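You operate a simulated robot arm through the tools that you are given. There is no shell and no other tool. Be economical: measure what you need, move in short steps, check, and stop when the job is done.

You run a simulated robot arm. Do the job below in one go: nothing can be reset, and whatever is moved stays where it is left.

## Task
Put two of the wide caps from the board of the grey stand on the right end of the bench. Then open the left cupboard door of the bench, put the red rack spool on the upper shelf behind the left bench door and shut the door again. The order counts. Set down upright: red rack spool.

It is judged by the outcome, as a careful person would: the job done as asked, and still so three seconds after it is handed in. It fails if anything else is knocked over, pushed out of place, dropped, spilled or broken. A push-on lid holds only when it is set on centred and level and pressed home; a screw cap is set on level and turned clockwise until tight.

## Robot
A 7-joint arm with a two-finger parallel gripper on a trunk, on a base that drives. Base frame: it is fixed to the floor where the robot stands at the start and does not move with it; the origin is under the middle of the robot, x ahead of it, y to its left, z up; the surface under the hand at the start is at about z = 580. Lengths are in mm, angles in degrees, forces in N, time in s.
With the tool pointing down near the work surface it reaches from about 360 to 780 mm from the robot's upright axis, wherever it stands. Its first joint turns from -143.0 to 143.0 degrees. Places, roughly: left cupboard door of the bench [3300, -800, 400]; red rack spool [2750, -1000, 750]; right end of the bench [2900, -800, 800]; upper shelf behind the left bench door (54x26 cm) [3100, -780, 440]. Payload 3 kg.
Tool frame: the origin (TCP) lies between the finger pads and is the grasp point; the fingertips stand 30 mm ahead of it; z points along the fingers, y is the line along which they close. Largest opening 110 mm; finger width 20, thickness 10; the body of the gripper, 48 by 112 mm, starts 55 mm behind the TCP.
Orientation is that of the tool frame in the base frame, as [roll, pitch, yaw] about the fixed x, y, z axes, in that order (R = Rz(yaw) Ry(pitch) Rx(roll)). With the fingers straight down and closing along the base's y, the tool's x points along the base's -x, its y along +y and its z along -z.

## Interface
- The arm moves only by the tool step_arm. Its argument "rows" is a list of rows, each an object of numbers (a shift or turn left out is 0, a gripper value left out holds the last): "dx", "dy", "dz": the shift along the tool's x, y, z in mm; "rx", "ry", "rz": the turn, a rotation vector about the tool's x, y, z in degrees; "grip": the gripper command, from -1 (fully open) to 1 (shut), values between in proportion. In form: [{"dx": .., "dy": .., "dz": .., "rx": .., "ry": .., "rz": .., "grip": ..}, ...]. A call has 1 to 8 rows; each row shifts and turns the commanded pose from where the row before left it, along the tool's axes as they then stand. Rows are played at 5 a second. More than 50 mm and 8.6 degrees between two rows, or a gripper value outside its range, and nothing of the call is played. A pose out of reach is approached as far as the arm can. The call stops where the force on the tool passes 40 N (or 10 N more than at its start, if that is more) or the arm is blocked; 0.2 s more then pass. Each finger travels about 153 mm/s and halts on what it meets, pressing with about 28 N; the grip force reading is that of the motor and also rises with nothing between the fingers. The clock runs only during rows and for 0.2 s after the last one: add rows that do not move to give the fingers time. The reply holds the time, the measured pose of the TCP, the force on the tool along the base axes, the opening and the grip force, in the units named above and with some noise, with the torque about the TCP (base axes, N m) and any sound that the robot's microphone picked up.
- Cameras (640 x 400 px; columns grow to the right, rows downward): "scene" is now at [614.2, -40.7, 931.2]; the picture's right is [0.00, -0.21, 0.98], its down [-0.53, 0.83, 0.18] and it looks along [-0.85, -0.52, -0.11] (base axes); focal length 214 px, centre (320, 200). "wrist" rides on the gripper at [72, 17, -103] in the tool frame; the picture's right is [-0.23, 0.97, 0.00], its down [-0.76, -0.18, -0.62] and it looks along [-0.61, -0.14, 0.78] (tool axes); focal length 222 px, centre (320, 200). There is no depth. A picture from a camera that has moved, and an enlarged one, comes with that camera's place and axes in the base frame and with its lens.
- snapshot(camera): a new picture of that camera. It takes no simulated time.
- slide_trunk(by): slides the trunk up (or, below 0, down) by that many mm; the arm and the scene camera ride with it, the base frame stays. It gives what a move gives, with no picture.
- roll_base(legs): drives the robot by 1 to 6 legs, each [ahead, turn to the left] in mm and degrees, along the robot's own axes; the way and the turn of a leg run together, so that a leg with both is an arc; at most 1500 mm and 180 degrees a leg. The arm and the cameras ride along, it lands a little off, and it stops where it bumps. It gives what a move gives.
- aim_head(pan, tilt): turns the head with the scene camera to pan (to the left, within 80 degrees either way) and tilt (down, from -29 to 69), counted from straight ahead of the robot. It gives what a move gives.
- enlarge(camera, box): a new picture of the part [left, top, right, bottom] of that camera's present view, enlarged. It takes no simulated time.
- sign_off(): hands the job in; it is judged then, once.

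Work in short steps. Places have to be worked out from the pictures, the camera data and where the tool is seen: move nearer, look again, correct. Check each grasp and each placing, and mend what went wrong. You have 165 turns and 112 pictures in all, those below and enlarged ones among them. Open the gripper and draw the arm clear of the work before you hand the job in, unless the task says otherwise; then end with one line.

The tools are called after ">>>" as a command line: name --argument value ..., lists and objects as JSON in quotes. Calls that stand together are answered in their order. step_arm: Moves the arm, as the interface text tells. Its arguments: {"type":"object","properties":{"rows":{"type":"array","items":{"type":"object","properties":{"dx":{"type":"number"},"dy":{"type":"number"},"dz":{"type":"number"},"rx":{"type":"number"},"ry":{"type":"number"},"rz":{"type":"number"},"grip":{"type":"number"}}}}},"required":["rows"]} The other tools are called the same way: slide_trunk (by) slides the trunk up or down; roll_base (legs) drives the base; aim_head (pan, tilt) turns the head that bears the scene camera; snapshot (camera) takes a picture; enlarge (camera, box) takes an enlarged picture of a part of a camera's view; sign_off () hands the job in.

At the start:

```text
t: 0.0
eef_pos: [590.0, 26.2, 816.1]
tool_rot: [180.0, 0.0, -179.7]
wrist_force: [0.0, 0.1, -0.5]
torque: [-0.05, 0.0, -0.03]
grip_width: 109.9
grasp_force: 0.1
trunk travel left (down, up): [-225.0, 265.0]
robot x, y, heading: [0.8, 0.9, 0.0]
head pan, tilt: [-77.8, 58.1]
```

scene: 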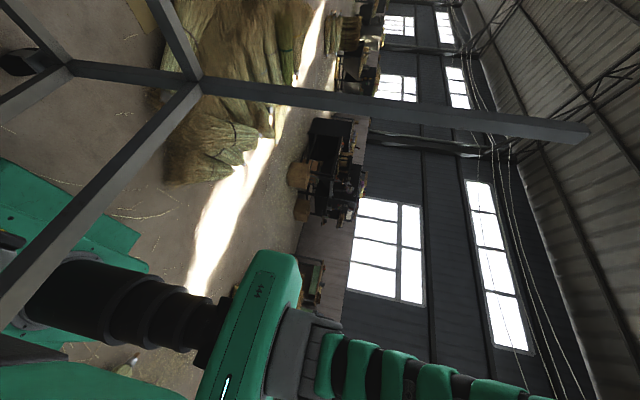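
wrist: 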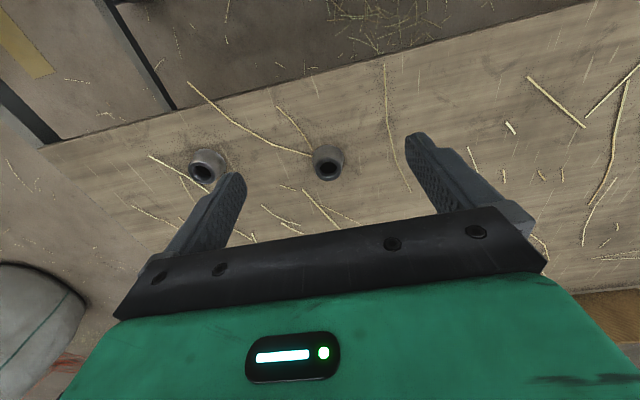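

The head is looking off to the right; I turn it ahead to view the room.

>>> aim_head --pan 0 --tilt 20

>>> snapshot --camera "scene"

```text
t: 1.5
eef_pos: [589.4, 25.1, 817.2]
tool_rot: [-180.0, 0.0, -179.8]
wrist_force: [-0.7, -0.2, -0.6]
torque: [0.03, 0.02, -0.03]
grip_width: 110.0
grasp_force: 0.0
trunk travel left (down, up): [-225.0, 265.0]
robot x, y, heading: [4.2, 1.3, -0.2]
head pan, tilt: [0.0, 20.0]
```

```text
109 pictures are left
camera scene: at [669.7, 26.7, 853.0], right [0.0, -1.0, 0.0], down [-0.94, 0.0, 0.34], along [-0.34, 0.0, -0.94], focal length 214 px, centre (320, 200)
```

scene: 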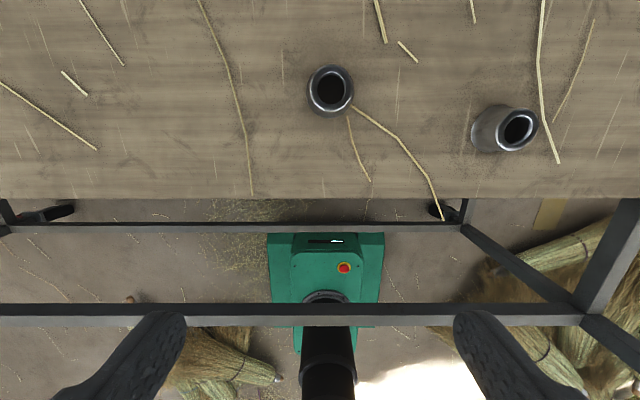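

The scene camera seems to ride close to the hand, with "ahead" along the fingers. I tilt it up and to both sides to see more.

>>> aim_head --pan 0 --tilt -29

>>> snapshot --camera "scene"

>>> aim_head --pan -60 --tilt -29

>>> snapshot --camera "scene"

```text
t: 2.7
eef_pos: [590.9, 26.9, 817.5]
tool_rot: [-180.0, 0.1, -179.7]
wrist_force: [1.3, 0.7, 0.5]
torque: [0.0, -0.01, 0.02]
grip_width: 110.1
grasp_force: 0.2
trunk travel left (down, up): [-225.0, 265.0]
robot x, y, heading: [0.4, 0.1, 0.0]
head pan, tilt: [0.0, -28.6]
```

```text
108 pictures are left
camera scene: at [742.1, 27.1, 879.0], right [0.0, -1.0, 0.0], down [-0.88, 0.0, -0.48], along [0.48, 0.0, -0.88], focal length 214 px, centre (320, 200)
```

scene: 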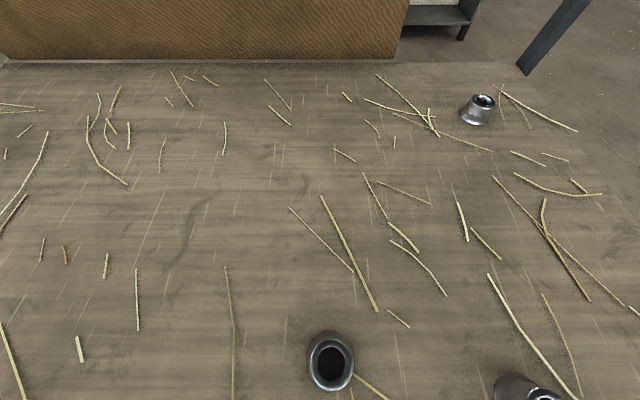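

```text
t: 4.0
eef_pos: [591.0, 25.4, 817.4]
tool_rot: [-179.9, 0.0, -179.7]
wrist_force: [-0.3, 0.0, 0.8]
torque: [0.02, 0.02, 0.0]
grip_width: 109.8
grasp_force: 0.1
trunk travel left (down, up): [-225.0, 265.0]
robot x, y, heading: [-0.4, 0.3, 0.2]
head pan, tilt: [-60.0, -28.6]
```

```text
107 pictures are left
camera scene: at [742.5, -30.9, 912.6], right [0.0, -0.5, 0.87], down [-0.88, -0.42, -0.24], along [0.48, -0.76, -0.44], focal length 214 px, centre (320, 200)
```

scene: 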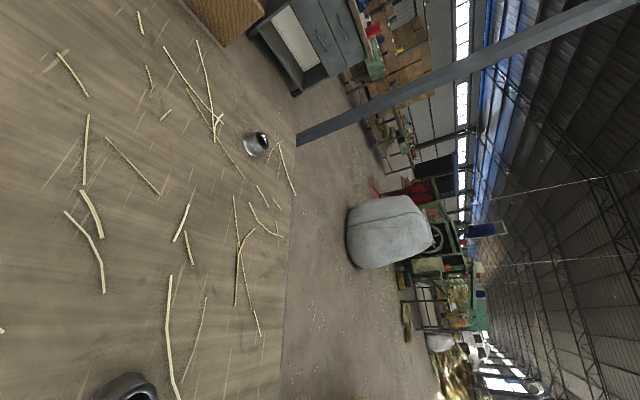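

I tip the tool forward to see the room ahead (and to test whether the head rides on the hand).

>>> step_arm --rows '[{"ry": -8}, {"ry": -8}, {"ry": -8}, {"ry": -8}, {"ry": -8}, {"ry": -8}, {"ry": -8}, {"ry": -4}]'

>>> aim_head --pan 0 --tilt 0

>>> snapshot --camera "scene"

```text
t: 5.8
eef_pos: [621.4, 18.9, 858.1]
tool_rot: [180.0, 60.2, -179.6]
wrist_force: [0.1, -0.2, -0.6]
torque: [-0.02, -0.02, 0.02]
grip_width: 109.8
grasp_force: 0.0
out of reach, approached as far as the arm can: row 7, 8
trunk travel left (down, up): [-225.0, 265.0]
robot x, y, heading: [2.3, -2.5, 0.2]
head pan, tilt: [-60.0, -28.6]
```

```text
t: 7.1
eef_pos: [620.3, 19.4, 856.7]
tool_rot: [180.0, 59.9, -179.7]
wrist_force: [-0.3, 0.2, -1.0]
torque: [0.02, -0.05, 0.02]
grip_width: 110.1
grasp_force: 0.0
trunk travel left (down, up): [-225.0, 265.0]
robot x, y, heading: [0.1, 0.6, -0.1]
head pan, tilt: [0.0, 0.0]
```

```text
106 pictures are left
camera scene: at [642.6, 19.5, 972.1], right [0.0, -1.0, 0.0], down [-0.5, 0.0, -0.87], along [0.87, 0.0, -0.5], focal length 214 px, centre (320, 200)
```

scene: 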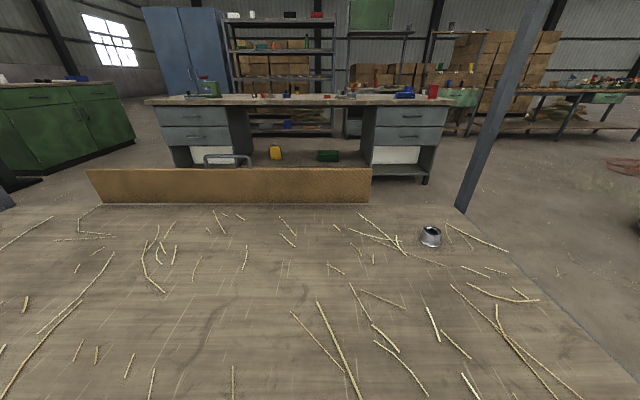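

The head does ride on the hand. The table below me with grey posts looks like the grey stand with caps on it; the bench is ahead. I zoom on both.

>>> enlarge --camera "scene" --box '[340, 60, 480, 200]'

>>> enlarge --camera "scene" --box '[400, 200, 480, 260]'

>>> aim_head --pan 0 --tilt 60

>>> snapshot --camera "scene"

```text
2.86 times, centred on (410, 130) of scene
camera zoom: at [642.6, 19.5, 972.1], right [0.0, -1.0, 0.0], down [-0.5, 0.0, -0.87], along [0.87, 0.0, -0.5], focal length 613 px, centre (63, 400)
```

zoom: 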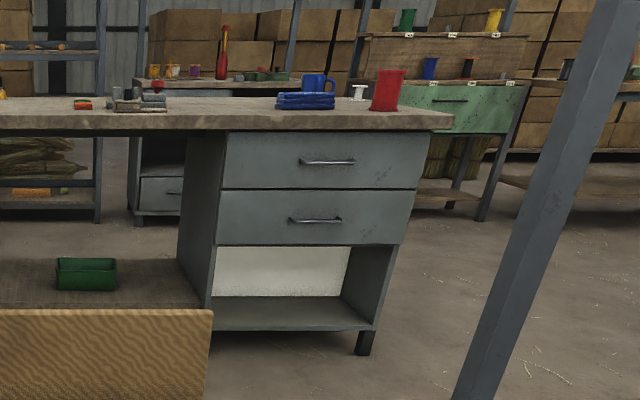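

```text
6.67 times, centred on (440, 230) of scene
camera zoom: at [642.6, 19.5, 972.1], right [0.0, -1.0, 0.0], down [-0.5, 0.0, -0.87], along [0.87, 0.0, -0.5], focal length 1430 px, centre (-480, 0)
```

zoom: 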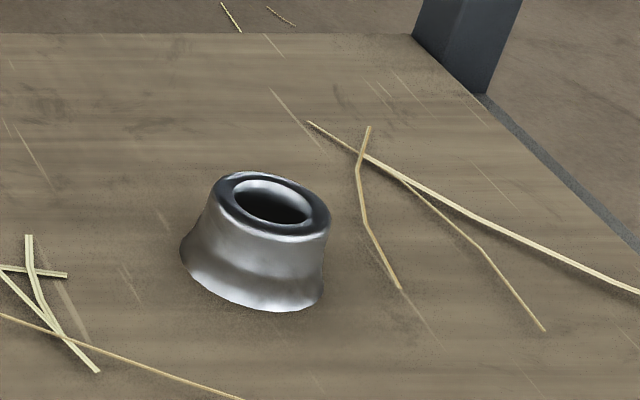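

```text
t: 8.4
eef_pos: [619.9, 19.1, 858.3]
tool_rot: [-179.9, 60.1, -179.7]
wrist_force: [-0.5, 0.6, 0.2]
torque: [0.03, -0.02, 0.0]
grip_width: 110.2
grasp_force: 0.0
trunk travel left (down, up): [-225.0, 265.0]
robot x, y, heading: [-0.9, 1.2, 0.0]
head pan, tilt: [0.0, 60.0]
```

```text
103 pictures are left
camera scene: at [577.2, 19.3, 905.5], right [0.0, -1.0, 0.0], down [-1.0, 0.0, 0.0], along [0.0, 0.0, -1.0], focal length 214 px, centre (320, 200)
```

scene: 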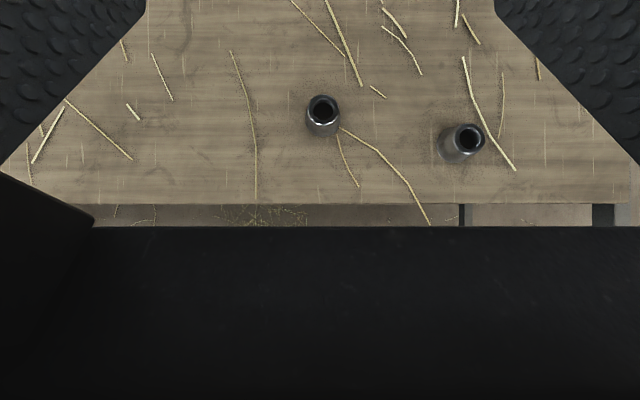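

Three caps stand on the board. I enlarge the two near ones to compare widths.

>>> enlarge --camera "scene" --box '[290, 70, 510, 190]'

>>> step_arm --rows '[{"ry": 8}, {"ry": 8}, {"ry": 8}, {"ry": 8}, {"ry": 8}, {"ry": 8}, {"ry": 8}, {"ry": 4}]'

>>> aim_head --pan 0 --tilt 0

>>> snapshot --camera "scene"

```text
2.91 times, centred on (400, 130) of scene
camera zoom: at [577.2, 19.3, 905.5], right [0.0, -1.0, 0.0], down [-1.0, 0.0, 0.0], along [0.0, 0.0, -1.0], focal length 624 px, centre (87, 404)
```

zoom: 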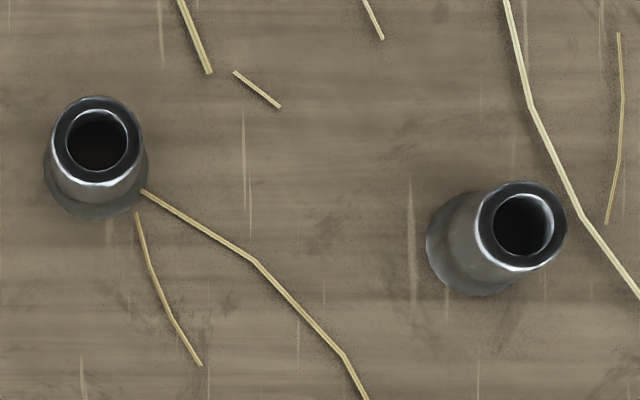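

```text
t: 10.2
eef_pos: [620.4, 18.8, 857.1]
tool_rot: [-180.0, -0.1, -179.7]
wrist_force: [-0.1, -0.1, 0.2]
torque: [0.0, -0.01, 0.02]
grip_width: 110.2
grasp_force: 0.1
trunk travel left (down, up): [-225.0, 265.0]
robot x, y, heading: [-1.4, -1.2, 0.1]
head pan, tilt: [0.0, 60.0]
```

```text
t: 11.5
eef_pos: [621.6, 18.9, 857.4]
tool_rot: [179.9, 0.0, -179.7]
wrist_force: [1.5, 0.8, 0.0]
torque: [0.0, 0.0, -0.01]
grip_width: 109.7
grasp_force: 0.0
trunk travel left (down, up): [-225.0, 265.0]
robot x, y, heading: [-1.2, 1.2, 0.0]
head pan, tilt: [0.0, 0.0]
```

```text
101 pictures are left
camera scene: at [732.6, 20.9, 897.1], right [0.0, -1.0, 0.0], down [-1.0, 0.0, 0.0], along [0.0, 0.0, -1.0], focal length 214 px, centre (320, 200)
```

scene: 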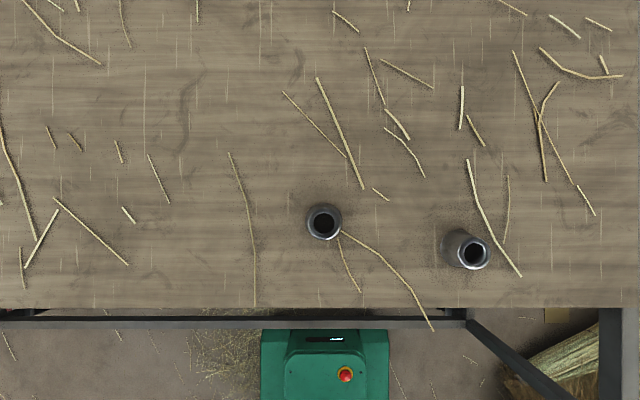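

A and B caps are alike (about 44 mm top, 55 mm flared base, 37 mm high): A ≈ (700,15), B ≈ (662,-181). Before touching anything I check the surroundings to the right for posts.

>>> aim_head --pan -70 --tilt 0

>>> snapshot --camera "scene"

>>> aim_head --pan -75 --tilt 50

>>> snapshot --camera "scene"

```text
t: 12.9
eef_pos: [619.9, 20.1, 857.8]
tool_rot: [179.9, 0.0, -179.8]
wrist_force: [0.7, -0.9, 0.5]
torque: [0.02, -0.01, -0.03]
grip_width: 109.9
grasp_force: 0.1
trunk travel left (down, up): [-225.0, 265.0]
robot x, y, heading: [-0.1, -0.4, 0.1]
head pan, tilt: [-70.0, 0.0]
```

```text
100 pictures are left
camera scene: at [733.0, -63.6, 956.3], right [0.0, -0.34, 0.94], down [-1.0, 0.0, 0.0], along [0.0, -0.94, -0.34], focal length 214 px, centre (320, 200)
```

scene: 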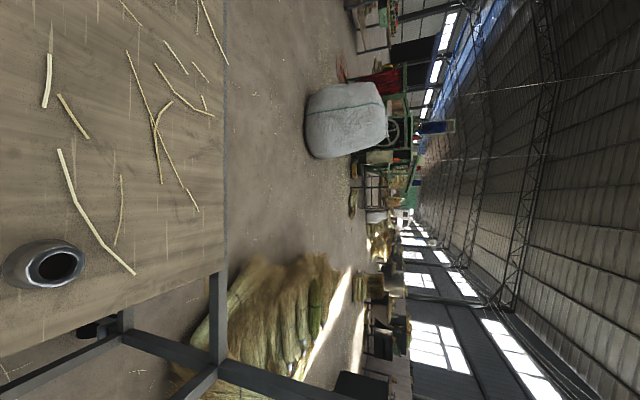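

```text
t: 14.1
eef_pos: [621.3, 20.0, 859.4]
tool_rot: [179.9, 0.0, -179.7]
wrist_force: [-0.3, 0.2, -0.3]
torque: [0.0, -0.01, -0.01]
grip_width: 109.9
grasp_force: 0.0
trunk travel left (down, up): [-225.0, 265.0]
robot x, y, heading: [-1.4, -2.3, 0.2]
head pan, tilt: [-75.0, 50.0]
```

```text
99 pictures are left
camera scene: at [655.2, -53.9, 967.2], right [0.0, -0.26, 0.97], down [-0.65, 0.74, 0.2], along [-0.76, -0.63, -0.17], focal length 214 px, centre (320, 200)
```

scene: 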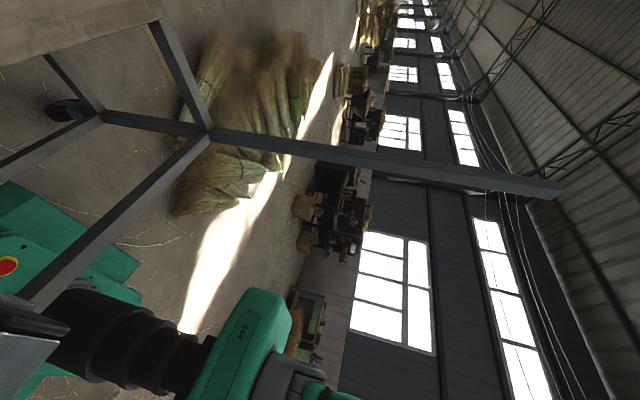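

The stand has tall corner posts and a front bar near x≈355; I must back straight out before turning. Now I move above cap A at (700,15) and aim the head to check.

>>> step_arm --rows '[{"dx": -40, "dy": -2, "dz": 20, "grip": -1}, {"dx": -39, "dy": -3, "dz": 28}, {"dz": 40}, {"dz": 40}, {}]'

>>> aim_head --pan 0 --tilt 45

>>> snapshot --camera "scene"

>>> snapshot --camera "wrist"

```text
t: 15.3
eef_pos: [699.4, 13.2, 728.3]
tool_rot: [180.0, 0.1, -179.7]
wrist_force: [-0.3, -0.6, 0.9]
torque: [0.0, -0.02, 0.02]
grip_width: 109.9
grasp_force: 0.1
trunk travel left (down, up): [-225.0, 265.0]
robot x, y, heading: [-1.6, -4.5, 0.1]
head pan, tilt: [-75.0, 50.0]
```

```text
t: 16.7
eef_pos: [698.5, 13.2, 729.1]
tool_rot: [179.9, -0.1, -179.7]
wrist_force: [-0.4, 0.1, -0.2]
torque: [0.01, -0.01, -0.04]
grip_width: 109.9
grasp_force: 0.0
trunk travel left (down, up): [-225.0, 265.0]
robot x, y, heading: [0.0, 1.8, -0.1]
head pan, tilt: [0.0, 45.0]
```

```text
98 pictures are left
camera scene: at [739.4, 14.2, 777.0], right [0.0, -1.0, 0.0], down [-0.71, 0.0, 0.71], along [-0.71, 0.0, -0.71], focal length 214 px, centre (320, 200)
```

scene: 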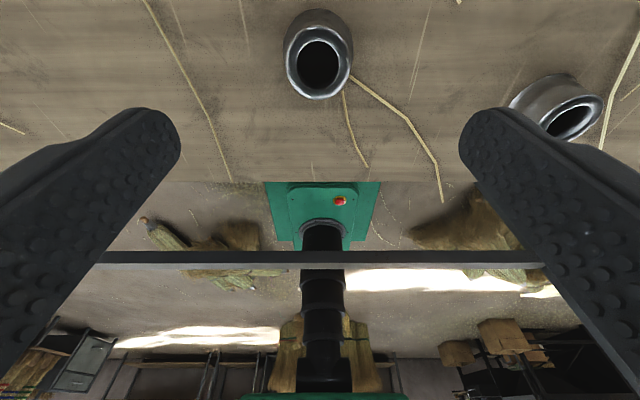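

```text
97 pictures are left
camera wrist: at [625.1, 28.8, 833.7], right [0.22, 0.97, 0.0], down [0.76, -0.17, 0.62], along [0.61, -0.14, -0.78], focal length 222 px, centre (320, 200)
```

wrist: 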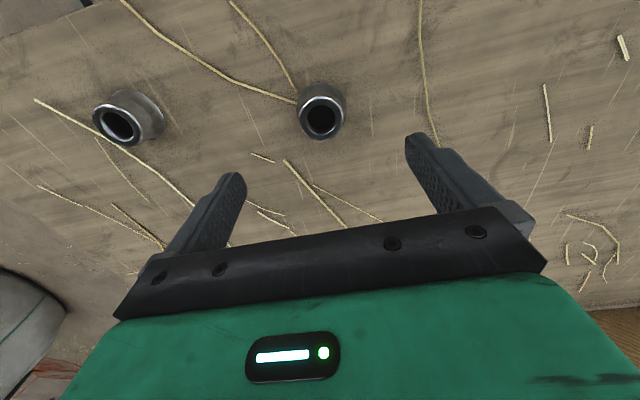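

Cap A top centre at about (703,15). I lower to TCP z≈627 so the fingertips reach ~20 mm below its rim.

>>> step_arm --rows '[{"dx": -3, "dy": 2, "dz": 40}, {"dz": 40}, {"dz": 21}, {}]'

>>> snapshot --camera "scene"

```text
t: 17.7
eef_pos: [700.8, 17.6, 627.4]
tool_rot: [-179.9, 0.0, -179.7]
wrist_force: [0.7, -0.4, 1.0]
torque: [0.02, -0.03, 0.01]
grip_width: 110.0
grasp_force: 0.0
trunk travel left (down, up): [-225.0, 265.0]
robot x, y, heading: [2.7, 0.2, -0.0]
head pan, tilt: [0.0, 45.0]
```

```text
96 pictures are left
camera scene: at [742.6, 17.1, 675.7], right [0.0, -1.0, 0.0], down [-0.71, 0.0, 0.71], along [-0.71, 0.0, -0.71], focal length 214 px, centre (320, 200)
```

scene: 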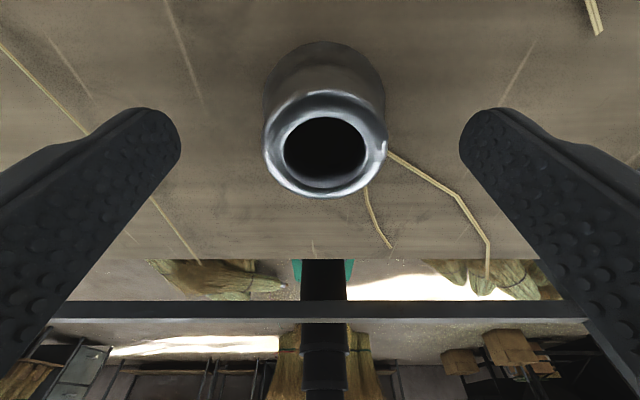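

Rim is at about z 608. I go 8 mm lower and close.

>>> step_arm --rows '[{"dx": -2, "dy": -2, "dz": 8}, {"grip": 0.3}, {"grip": 1}, {}, {}, {}]'

>>> snapshot --camera "scene"

```text
t: 19.1
eef_pos: [703.2, 14.1, 619.9]
tool_rot: [179.9, -0.1, -179.7]
wrist_force: [-0.7, 0.0, 0.0]
torque: [0.01, -0.01, 0.01]
grip_width: 54.9
grasp_force: 27.6
trunk travel left (down, up): [-225.0, 265.0]
robot x, y, heading: [2.9, 0.9, 0.1]
head pan, tilt: [0.0, 45.0]
```

```text
95 pictures are left
camera scene: at [744.8, 15.3, 667.9], right [0.0, -1.0, 0.0], down [-0.71, 0.0, 0.71], along [-0.71, 0.0, -0.71], focal length 214 px, centre (320, 200)
```

scene: 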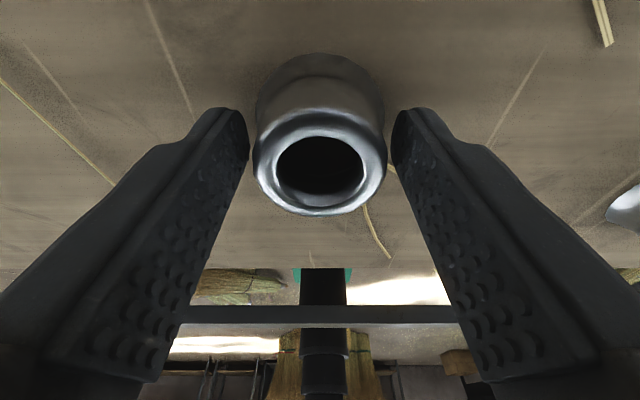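

The fingers closed on 55 mm. I lift and check the hold.

>>> step_arm --rows '[{"dz": -15}, {"dz": -30}, {"dz": -45}, {"dz": -45}, {"dz": -45}, {"dz": -45}, {}]'

>>> snapshot --camera "scene"

```text
t: 20.7
eef_pos: [702.2, 13.8, 845.2]
tool_rot: [180.0, 0.0, -179.7]
wrist_force: [-0.6, 0.2, -0.7]
torque: [0.0, -0.07, -0.01]
grip_width: 55.1
grasp_force: 27.9
trunk travel left (down, up): [-225.0, 265.0]
robot x, y, heading: [-5.6, -0.5, -0.3]
head pan, tilt: [0.0, 45.0]
```

```text
94 pictures are left
camera scene: at [742.3, 14.6, 893.6], right [0.0, -1.0, 0.0], down [-0.71, 0.0, 0.71], along [-0.71, 0.0, -0.71], focal length 214 px, centre (320, 200)
```

scene: 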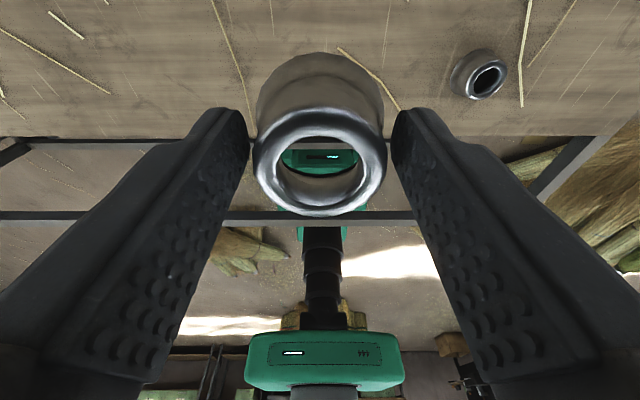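

Cap A is held. I back straight out of the stand, then go round its right side, and stop short of the bench.

>>> roll_base --legs '[[-600, 0], [0, -60], [1160, 0], [0, 60], [1500, 0]]'

>>> aim_head --pan 0 --tilt -29

>>> snapshot --camera "scene"

```text
t: 25.0
eef_pos: [89.7, -74.7, 846.9]
tool_rot: [-179.9, 0.0, 173.0]
wrist_force: [0.1, 0.4, -0.6]
torque: [-0.02, -0.02, 0.02]
grip_width: 55.1
grasp_force: 27.9
trunk travel left (down, up): [-225.0, 265.0]
robot x, y, heading: [-608.1, -2.9, -4.6]
head pan, tilt: [0.0, 45.0]
stopped in leg 2: the robot was blocked; the commanded pose is now the measured one
```

```text
t: 26.4
eef_pos: [90.4, -75.2, 846.3]
tool_rot: [-180.0, -0.1, 173.0]
wrist_force: [0.0, 0.0, -0.3]
torque: [-0.01, -0.04, -0.01]
grip_width: 54.8
grasp_force: 27.6
trunk travel left (down, up): [-225.0, 265.0]
robot x, y, heading: [-609.5, -4.1, -4.4]
head pan, tilt: [0.0, -28.6]
```

```text
93 pictures are left
camera scene: at [240.6, -92.6, 908.4], right [-0.12, -0.99, 0.0], down [-0.87, 0.11, -0.48], along [0.47, -0.06, -0.88], focal length 214 px, centre (320, 200)
```

scene: 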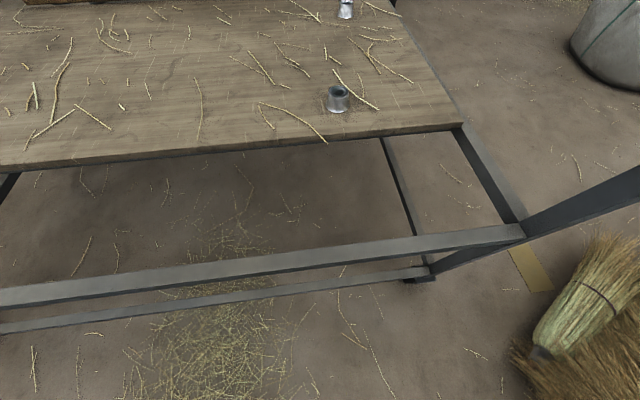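

The turn was blocked at once. I look back at the base to find what it touches.

>>> aim_head --pan 0 --tilt 55

>>> snapshot --camera "scene"

>>> aim_head --pan -60 --tilt 45

>>> snapshot --camera "scene"

>>> aim_head --pan 60 --tilt 45

>>> snapshot --camera "scene"

```text
t: 28.0
eef_pos: [90.8, -74.3, 846.0]
tool_rot: [-179.9, 0.0, 173.0]
wrist_force: [-0.8, 0.2, -0.5]
torque: [-0.02, 0.0, -0.03]
grip_width: 54.9
grasp_force: 28.0
trunk travel left (down, up): [-225.0, 265.0]
robot x, y, heading: [-607.5, 0.4, -4.6]
head pan, tilt: [0.0, 55.0]
```

```text
92 pictures are left
camera scene: at [117.1, -77.5, 903.4], right [-0.12, -0.99, 0.0], down [-0.57, 0.07, 0.82], along [-0.81, 0.1, -0.57], focal length 214 px, centre (320, 200)
```

scene: 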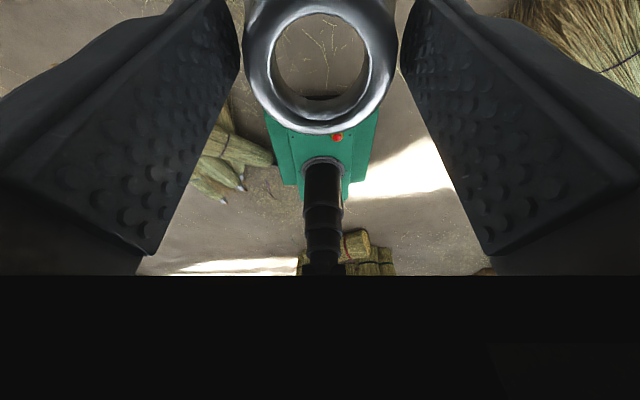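

```text
t: 29.3
eef_pos: [90.3, -76.3, 846.4]
tool_rot: [-180.0, 0.0, 172.9]
wrist_force: [0.5, 0.2, -0.9]
torque: [0.03, -0.01, 0.0]
grip_width: 54.8
grasp_force: 28.0
trunk travel left (down, up): [-225.0, 265.0]
robot x, y, heading: [-610.8, -7.2, -4.5]
head pan, tilt: [-60.0, 45.0]
```

```text
91 pictures are left
camera scene: at [121.8, -149.0, 934.8], right [-0.06, -0.5, 0.87], down [-0.63, 0.69, 0.35], along [-0.78, -0.52, -0.35], focal length 214 px, centre (320, 200)
```

scene: 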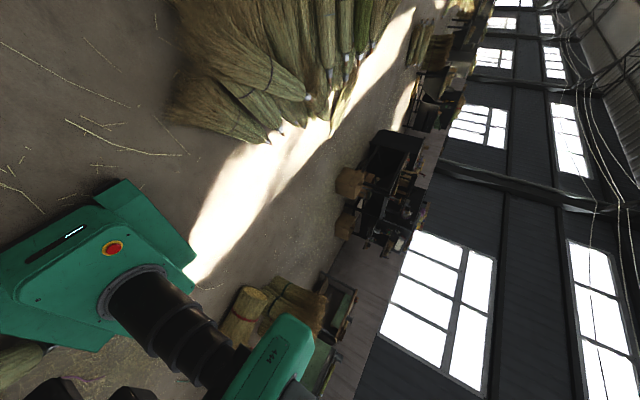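

```text
t: 31.3
eef_pos: [89.3, -75.0, 846.1]
tool_rot: [-179.9, 0.0, 173.0]
wrist_force: [0.1, 0.6, -0.5]
torque: [-0.01, -0.02, 0.0]
grip_width: 54.7
grasp_force: 27.7
trunk travel left (down, up): [-225.0, 265.0]
robot x, y, heading: [-611.6, -0.5, -4.2]
head pan, tilt: [60.0, 45.0]
```

```text
90 pictures are left
camera scene: at [139.0, -9.3, 934.8], right [-0.06, -0.5, -0.87], down [-0.78, -0.52, 0.35], along [-0.63, 0.69, -0.35], focal length 214 px, centre (320, 200)
```

scene: 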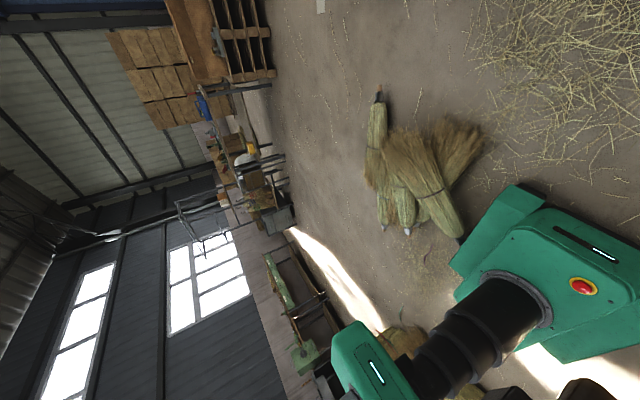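

A straw sheaf lies against the base's left side, and another heap lies right-front, leaving a narrow gap by the right post. I look left-forward to judge the other way round.

>>> aim_head --pan 60 --tilt -25

>>> snapshot --camera "scene"

>>> aim_head --pan -50 --tilt 0

>>> snapshot --camera "scene"

```text
t: 32.7
eef_pos: [89.7, -75.1, 846.3]
tool_rot: [179.9, 0.0, 173.0]
wrist_force: [-0.8, 0.6, -0.3]
torque: [0.02, 0.0, 0.01]
grip_width: 54.5
grasp_force: 27.5
trunk travel left (down, up): [-225.0, 265.0]
robot x, y, heading: [-610.1, -1.8, -4.5]
head pan, tilt: [60.0, -25.0]
```

```text
89 pictures are left
camera scene: at [243.7, -31.0, 939.9], right [-0.06, -0.5, -0.87], down [-0.86, 0.47, -0.21], along [0.51, 0.73, -0.45], focal length 214 px, centre (320, 200)
```

scene: 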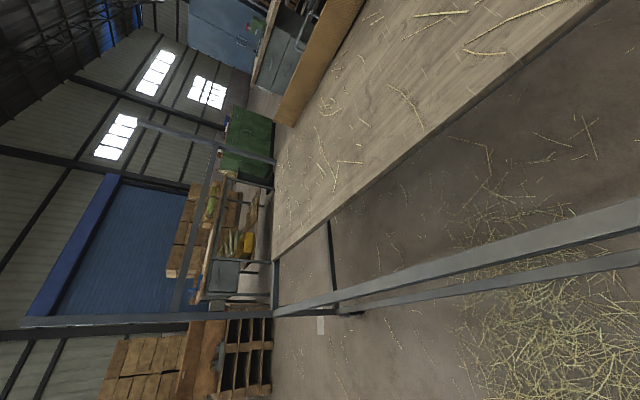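

```text
t: 34.6
eef_pos: [89.5, -74.5, 846.4]
tool_rot: [-180.0, 0.0, 172.9]
wrist_force: [-0.7, -1.1, 0.2]
torque: [-0.02, 0.01, 0.0]
grip_width: 54.4
grasp_force: 27.9
trunk travel left (down, up): [-225.0, 265.0]
robot x, y, heading: [-606.0, -1.5, -4.4]
head pan, tilt: [-50.0, 0.0]
```

```text
88 pictures are left
camera scene: at [192.5, -156.2, 917.6], right [-0.08, -0.64, 0.77], down [-0.99, 0.12, 0.0], along [-0.09, -0.76, -0.64], focal length 214 px, centre (320, 200)
```

scene: 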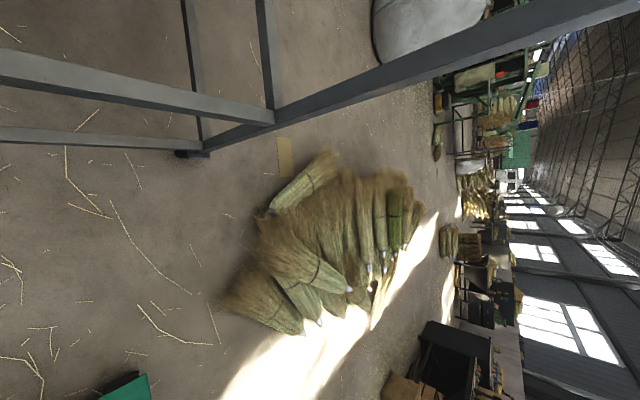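

The right gap is too narrow, so I'll back out between the heaps (angled away from the left sheaf), then go round by the left where the aisle is wide.

>>> roll_base --legs '[[0, 12], [-400, 0], [-420, 0]]'

>>> aim_head --pan 55 --tilt 25

>>> snapshot --camera "scene"

>>> aim_head --pan 0 --tilt 45

>>> snapshot --camera "scene"

```text
t: 39.6
eef_pos: [-642.0, -27.0, 848.8]
tool_rot: [-180.0, 0.2, -175.2]
wrist_force: [-0.3, -0.3, -0.3]
torque: [0.0, 0.06, -0.02]
grip_width: 54.1
grasp_force: 27.9
trunk travel left (down, up): [-225.0, 265.0]
robot x, y, heading: [-1339.1, -98.6, 7.4]
head pan, tilt: [-50.0, 0.0]
stopped in leg 3: the robot was blocked; the commanded pose is now the measured one
```

```text
t: 41.4
eef_pos: [-641.6, -25.2, 849.7]
tool_rot: [179.9, 0.2, -175.1]
wrist_force: [-0.3, 0.1, -0.5]
torque: [-0.02, 0.01, -0.01]
grip_width: 54.5
grasp_force: 27.5
trunk travel left (down, up): [-225.0, 265.0]
robot x, y, heading: [-1337.3, -95.4, 7.3]
head pan, tilt: [55.0, 25.0]
```

```text
87 pictures are left
camera scene: at [-577.5, 55.8, 926.4], right [0.05, -0.57, -0.82], down [-0.87, -0.42, 0.24], along [-0.48, 0.7, -0.52], focal length 214 px, centre (320, 200)
```

scene: 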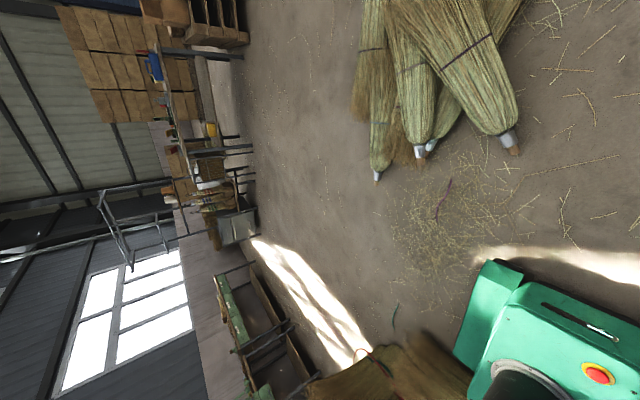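

```text
t: 42.7
eef_pos: [-642.4, -26.0, 850.4]
tool_rot: [180.0, 0.2, -175.1]
wrist_force: [-1.5, 0.5, -0.4]
torque: [-0.03, 0.03, -0.03]
grip_width: 54.4
grasp_force: 27.7
trunk travel left (down, up): [-225.0, 265.0]
robot x, y, heading: [-1338.0, -93.5, 7.3]
head pan, tilt: [0.0, 45.0]
```

```text
86 pictures are left
camera scene: at [-601.5, -21.9, 897.9], right [0.08, -1.0, 0.0], down [-0.71, -0.06, 0.7], along [-0.7, -0.06, -0.71], focal length 214 px, centre (320, 200)
```

scene: 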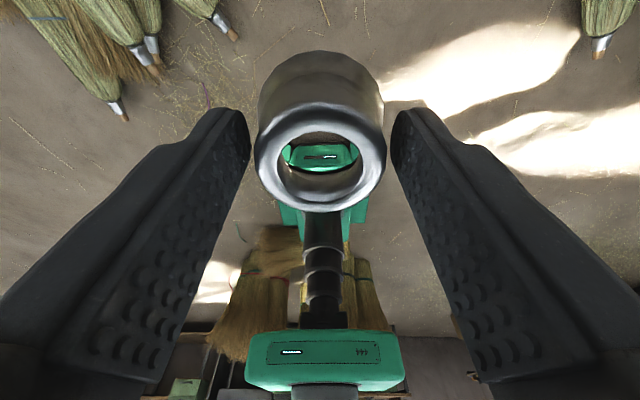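

Bundles behind stop me at x≈-1340. I go a bit forward, turn left, pass behind the left sheaf's tips, then head for the aisle left of the stand.

>>> roll_base --legs '[[120, 0], [0, 96], [1100, 0], [0, -81], [1500, 0]]'

>>> aim_head --pan 0 --tilt -29

>>> snapshot --camera "scene"

```text
t: 64.0
eef_pos: [557.7, 1807.7, 850.8]
tool_rot: [-180.0, 0.2, -160.3]
wrist_force: [-0.1, -0.7, 0.9]
torque: [0.02, 0.06, -0.02]
grip_width: 53.4
grasp_force: 28.4
trunk travel left (down, up): [-225.0, 265.0]
robot x, y, heading: [-97.7, 1562.6, 22.1]
head pan, tilt: [0.0, 45.0]
```

```text
t: 65.4
eef_pos: [558.0, 1808.1, 849.9]
tool_rot: [180.0, 0.3, -160.4]
wrist_force: [-0.4, -0.6, -0.2]
torque: [-0.01, 0.01, -0.02]
grip_width: 53.6
grasp_force: 28.1
trunk travel left (down, up): [-225.0, 265.0]
robot x, y, heading: [-96.8, 1564.2, 22.0]
head pan, tilt: [0.0, -28.6]
```

```text
85 pictures are left
camera scene: at [701.3, 1858.4, 913.0], right [0.33, -0.94, 0.0], down [-0.83, -0.29, -0.48], along [0.45, 0.16, -0.88], focal length 214 px, centre (320, 200)
```

scene: 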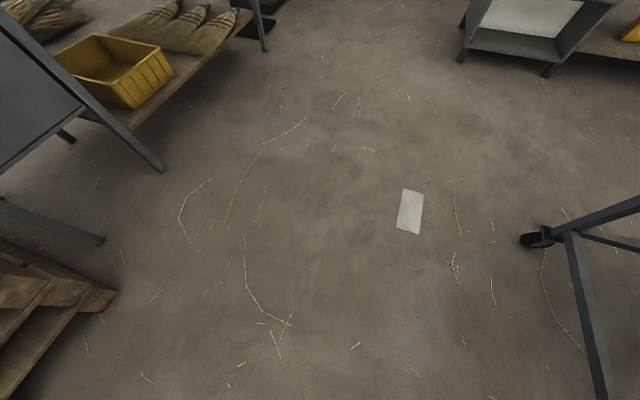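

The aisle is clear. I raise the trunk for clearance, then drive to the lane between stand and bench; then check the cap.

>>> slide_trunk --by 180

>>> roll_base --legs '[[0, -17], [1500, 0], [560, 0], [0, -95]]'

>>> snapshot --camera "scene"

>>> aim_head --pan 0 --tilt 45

>>> snapshot --camera "scene"

```text
t: 67.4
eef_pos: [559.9, 1807.8, 1029.3]
tool_rot: [-180.0, 0.2, -160.4]
wrist_force: [-0.8, 0.2, -0.8]
torque: [0.0, 0.02, -0.02]
grip_width: 53.7
grasp_force: 27.9
trunk travel left (down, up): [-405.0, 85.0]
robot x, y, heading: [-97.1, 1562.0, 21.8]
head pan, tilt: [0.0, -28.6]
```

```text
t: 82.9
eef_pos: [1981.5, 1038.2, 1030.2]
tool_rot: [-180.0, 0.2, 90.1]
wrist_force: [6.3, -0.2, -0.3]
torque: [0.08, 0.54, 0.13]
grip_width: 53.1
grasp_force: 27.7
trunk travel left (down, up): [-405.0, 85.0]
robot x, y, heading: [2058.1, 1738.2, -89.1]
head pan, tilt: [0.0, -28.6]
```

```text
84 pictures are left
camera scene: at [1984.1, 888.2, 1093.5], right [-1.0, 0.0, 0.0], down [0.0, 0.88, -0.48], along [0.0, -0.48, -0.88], focal length 214 px, centre (320, 200)
```

scene: 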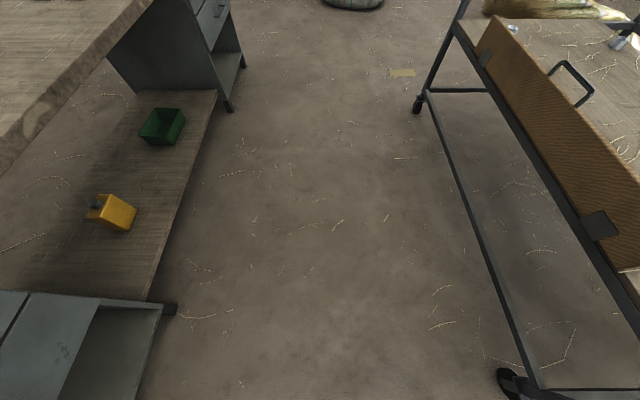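

```text
t: 84.3
eef_pos: [1983.6, 1037.8, 1029.4]
tool_rot: [180.0, 0.1, 90.0]
wrist_force: [0.0, -0.7, -0.2]
torque: [-0.02, 0.03, -0.03]
grip_width: 53.0
grasp_force: 27.6
trunk travel left (down, up): [-405.0, 85.0]
robot x, y, heading: [2056.1, 1741.0, -88.9]
head pan, tilt: [0.0, 45.0]
```

```text
83 pictures are left
camera scene: at [1985.4, 998.5, 1078.7], right [-1.0, 0.0, 0.0], down [0.0, 0.71, 0.7], along [0.0, 0.7, -0.71], focal length 214 px, centre (320, 200)
```

scene: 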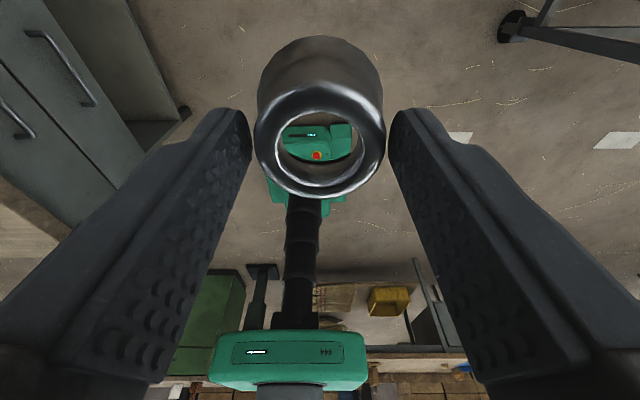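

Cap held, with only slight creep. I raise the trunk further and drive along the lane to the right end, then turn to face the bench.

>>> slide_trunk --by 80

>>> roll_base --legs '[[1500, 0], [950, 0]]'

>>> aim_head --pan 60 --tilt 0

>>> snapshot --camera "scene"

```text
t: 85.5
eef_pos: [1983.4, 1037.5, 1110.2]
tool_rot: [180.0, 0.1, 90.2]
wrist_force: [0.3, 0.2, -0.1]
torque: [-0.01, 0.04, 0.01]
grip_width: 53.1
grasp_force: 27.8
trunk travel left (down, up): [-485.0, 5.0]
robot x, y, heading: [2057.2, 1741.4, -89.1]
head pan, tilt: [0.0, 45.0]
```

```text
t: 97.5
eef_pos: [2037.1, -1421.4, 1112.0]
tool_rot: [180.0, 0.2, 90.1]
wrist_force: [0.0, -0.4, 0.0]
torque: [-0.03, 0.0, -0.02]
grip_width: 52.4
grasp_force: 27.8
trunk travel left (down, up): [-485.0, 5.0]
robot x, y, heading: [2110.5, -718.7, -89.0]
head pan, tilt: [0.0, 45.0]
```

```text
t: 98.8
eef_pos: [2038.5, -1422.3, 1110.4]
tool_rot: [-180.0, 0.1, 90.1]
wrist_force: [-0.6, 0.1, 0.2]
torque: [0.01, 0.01, -0.01]
grip_width: 52.8
grasp_force: 28.3
trunk travel left (down, up): [-485.0, 5.0]
robot x, y, heading: [2111.9, -718.8, -88.7]
head pan, tilt: [60.0, 0.0]
```

```text
82 pictures are left
camera scene: at [2118.1, -1531.1, 1195.6], right [-0.5, 0.0, -0.87], down [0.0, 1.0, 0.0], along [0.87, 0.0, -0.5], focal length 214 px, centre (320, 200)
```

scene: 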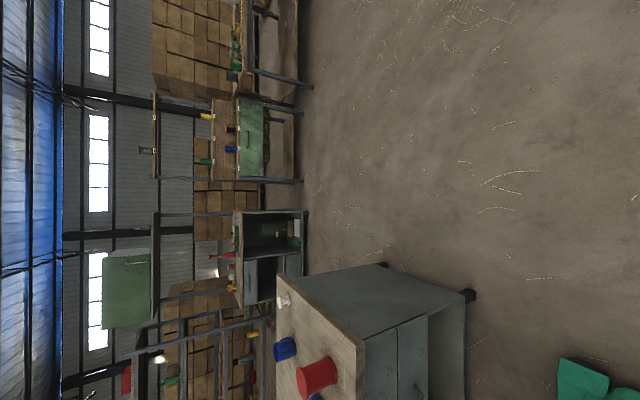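

I see the red spool, a blue mug and a white item on this end. I turn to face the bench and look down on it.

>>> roll_base --legs '[[0, 89]]'

>>> aim_head --pan 0 --tilt 0

>>> snapshot --camera "scene"

>>> snapshot --camera "wrist"

```text
t: 103.1
eef_pos: [2817.5, -817.4, 1109.9]
tool_rot: [179.9, 0.0, 177.8]
wrist_force: [1.6, 3.0, -1.2]
torque: [-0.22, 0.13, 0.04]
grip_width: 52.5
grasp_force: 27.8
trunk travel left (down, up): [-485.0, 5.0]
robot x, y, heading: [2112.9, -790.9, 0.0]
head pan, tilt: [60.0, 0.0]
```

```text
t: 104.4
eef_pos: [2816.2, -816.4, 1112.5]
tool_rot: [179.9, 0.2, 177.9]
wrist_force: [-0.3, -0.4, 0.4]
torque: [0.01, 0.02, -0.01]
grip_width: 52.7
grasp_force: 27.4
trunk travel left (down, up): [-485.0, 5.0]
robot x, y, heading: [2112.7, -796.7, 0.3]
head pan, tilt: [0.0, 0.0]
```

```text
81 pictures are left
camera scene: at [2927.3, -820.7, 1151.2], right [-0.04, -1.0, 0.0], down [-1.0, 0.04, 0.0], along [0.0, 0.0, -1.0], focal length 214 px, centre (320, 200)
```

scene: 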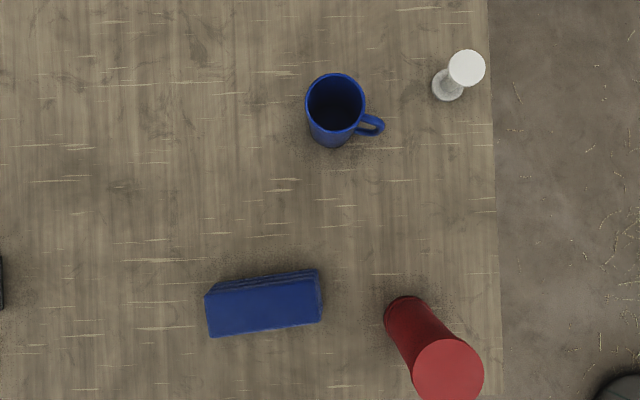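

```text
80 pictures are left
camera wrist: at [2742.7, -799.0, 1216.1], right [0.26, 0.96, 0.0], down [0.75, -0.21, 0.63], along [0.6, -0.16, -0.78], focal length 222 px, centre (320, 200)
```

wrist: 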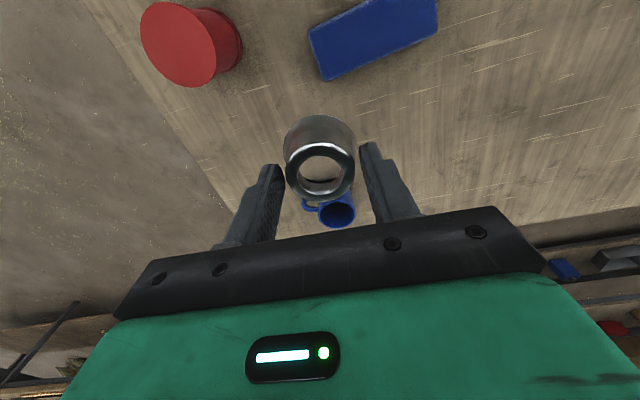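

The bench top here is free between mug, block and spool; I'll set cap A at about (2890,-890). I move the base 100 mm nearer and shift the hand there, descending part way.

>>> roll_base --legs '[[100, 0]]'

>>> aim_head --pan 0 --tilt 45

>>> step_arm --rows '[{"dx": 12, "dy": -38, "dz": 20, "rz": 2}, {"dx": 12, "dy": -37, "dz": 20}, {"dz": 45}, {"dz": 45}, {"dz": 35}, {}]'

>>> snapshot --camera "scene"

```text
t: 105.5
eef_pos: [2916.9, -818.2, 1110.8]
tool_rot: [179.9, 0.2, 177.8]
wrist_force: [-0.7, 0.0, -0.7]
torque: [-0.01, 0.0, 0.01]
grip_width: 52.4
grasp_force: 27.6
trunk travel left (down, up): [-485.0, 5.0]
robot x, y, heading: [2214.6, -794.7, -0.1]
head pan, tilt: [0.0, 0.0]
```

```text
t: 106.7
eef_pos: [2916.5, -817.3, 1112.1]
tool_rot: [180.0, 0.2, 177.8]
wrist_force: [0.0, 0.3, 0.3]
torque: [0.0, -0.02, -0.01]
grip_width: 52.3
grasp_force: 28.7
trunk travel left (down, up): [-485.0, 5.0]
robot x, y, heading: [2219.3, -793.9, -0.0]
head pan, tilt: [0.0, 45.0]
```

```text
t: 108.0
eef_pos: [2888.4, -890.9, 947.6]
tool_rot: [-179.9, 0.0, 175.8]
wrist_force: [-0.2, -0.2, -0.9]
torque: [-0.02, -0.04, -0.01]
grip_width: 52.1
grasp_force: 27.9
trunk travel left (down, up): [-485.0, 5.0]
robot x, y, heading: [2214.0, -795.1, 0.0]
head pan, tilt: [0.0, 45.0]
```

```text
79 pictures are left
camera scene: at [2929.6, -892.2, 995.2], right [-0.07, -1.0, 0.0], down [-0.71, 0.05, 0.71], along [-0.7, 0.05, -0.71], focal length 214 px, centre (320, 200)
```

scene: 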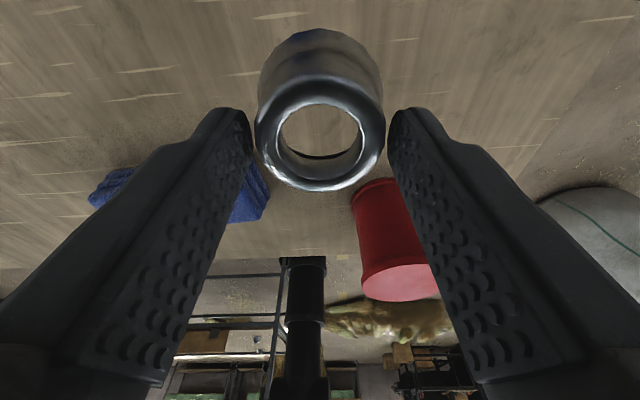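

Clear below. I go down in decreasing steps until contact.

>>> step_arm --rows '[{"dz": 40, "rz": -4}, {"dz": 35}, {"dz": 12}, {"dz": 6}, {"dz": 4}, {"dz": 4}]'

>>> snapshot --camera "scene"

```text
t: 109.5
eef_pos: [2888.6, -891.1, 848.8]
tool_rot: [179.9, 0.3, 179.8]
wrist_force: [-3.1, 1.9, 23.0]
torque: [0.09, 0.58, -0.03]
grip_width: 52.2
grasp_force: 28.3
trunk travel left (down, up): [-485.0, 5.0]
robot x, y, heading: [2214.1, -795.6, -0.1]
head pan, tilt: [0.0, 45.0]
```

```text
78 pictures are left
camera scene: at [2930.6, -889.8, 896.6], right [0.0, -1.0, 0.0], down [-0.71, 0.0, 0.7], along [-0.7, 0.0, -0.71], focal length 214 px, centre (320, 200)
```

scene: 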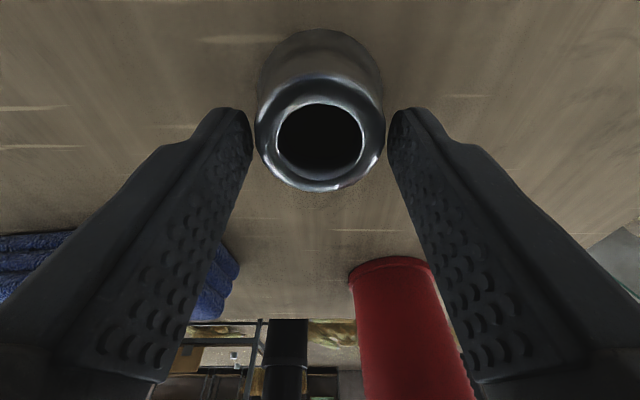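

Contact at TCP z≈849 with 23 N: the cap stands on the bench (surface ≈805). I open and rise.

>>> step_arm --rows '[{"dz": -1.5}, {"grip": 0.2}, {"grip": -0.3}, {"grip": -0.6}, {}, {"dz": -20}, {"dz": -40}, {"dz": -40}]'

>>> snapshot --camera "scene"

```text
t: 111.2
eef_pos: [2890.6, -891.2, 950.0]
tool_rot: [179.9, 0.1, 179.8]
wrist_force: [-1.0, -0.9, -0.8]
torque: [-0.02, -0.02, 0.0]
grip_width: 87.9
grasp_force: 0.1
trunk travel left (down, up): [-485.0, 5.0]
robot x, y, heading: [2214.3, -795.0, 0.0]
head pan, tilt: [0.0, 45.0]
```

```text
77 pictures are left
camera scene: at [2931.3, -890.4, 996.8], right [0.0, -1.0, 0.0], down [-0.71, 0.0, 0.71], along [-0.71, 0.0, -0.71], focal length 214 px, centre (320, 200)
```

scene: 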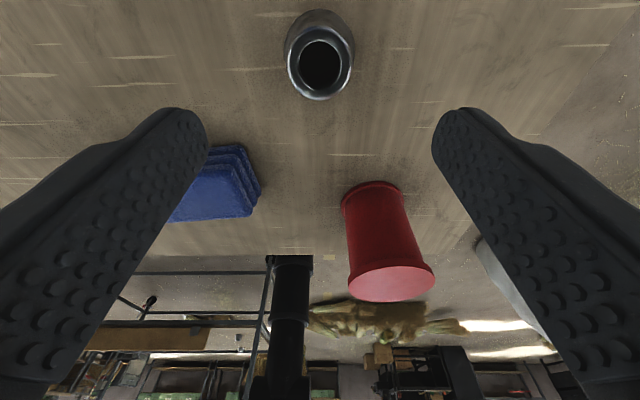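

Cap A stands upright on the bench. The third cap (C, about (1095,-290) on the stand) is reachable from the stand's right side; I lift, centre and draw in the arm first.

>>> step_arm --rows '[{"dz": -45}, {"dz": -45}, {"dz": -40}, {"dx": 40, "dy": 32}, {"dx": 45, "dy": 32}, {"dx": 45, "dy": 32}, {"dx": 30}]'

>>> roll_base --legs '[[-400, 0], [0, -164], [750, 0]]'

>>> aim_head --pan -40 --tilt -20

>>> snapshot --camera "scene"

```text
refused: row 4 steps farther than a row can; nothing moved
```

```text
t: 117.9
eef_pos: [1585.5, -1441.5, 950.3]
tool_rot: [-180.0, 0.3, 78.3]
wrist_force: [-0.4, 0.2, -0.3]
torque: [-0.03, -0.03, 0.0]
grip_width: 88.1
grasp_force: 0.0
trunk travel left (down, up): [-485.0, 5.0]
robot x, y, heading: [1903.3, -813.9, -103.6]
head pan, tilt: [0.0, 45.0]
stopped in leg 2: the robot was blocked; the commanded pose is now the measured one
```

```text
t: 119.3
eef_pos: [1584.5, -1441.8, 949.6]
tool_rot: [-180.0, 0.2, 78.2]
wrist_force: [0.8, -0.1, -0.6]
torque: [0.02, 0.03, 0.04]
grip_width: 88.0
grasp_force: 0.1
trunk travel left (down, up): [-485.0, 5.0]
robot x, y, heading: [1903.5, -807.5, -103.3]
head pan, tilt: [-40.0, -20.0]
```

```text
76 pictures are left
camera scene: at [1512.0, -1566.9, 1021.6], right [-0.75, 0.16, 0.64], down [-0.02, 0.96, -0.27], along [-0.66, -0.21, -0.72], focal length 214 px, centre (320, 200)
```

scene: 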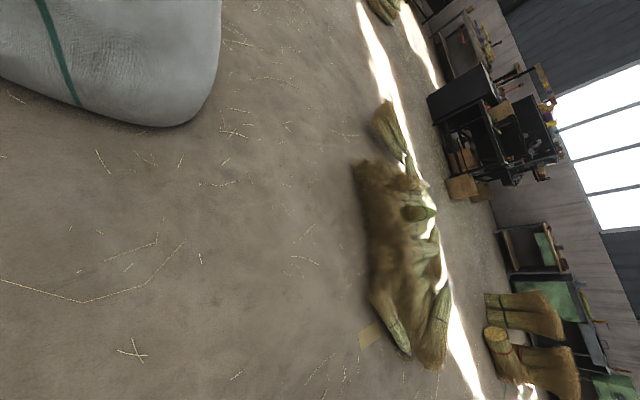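

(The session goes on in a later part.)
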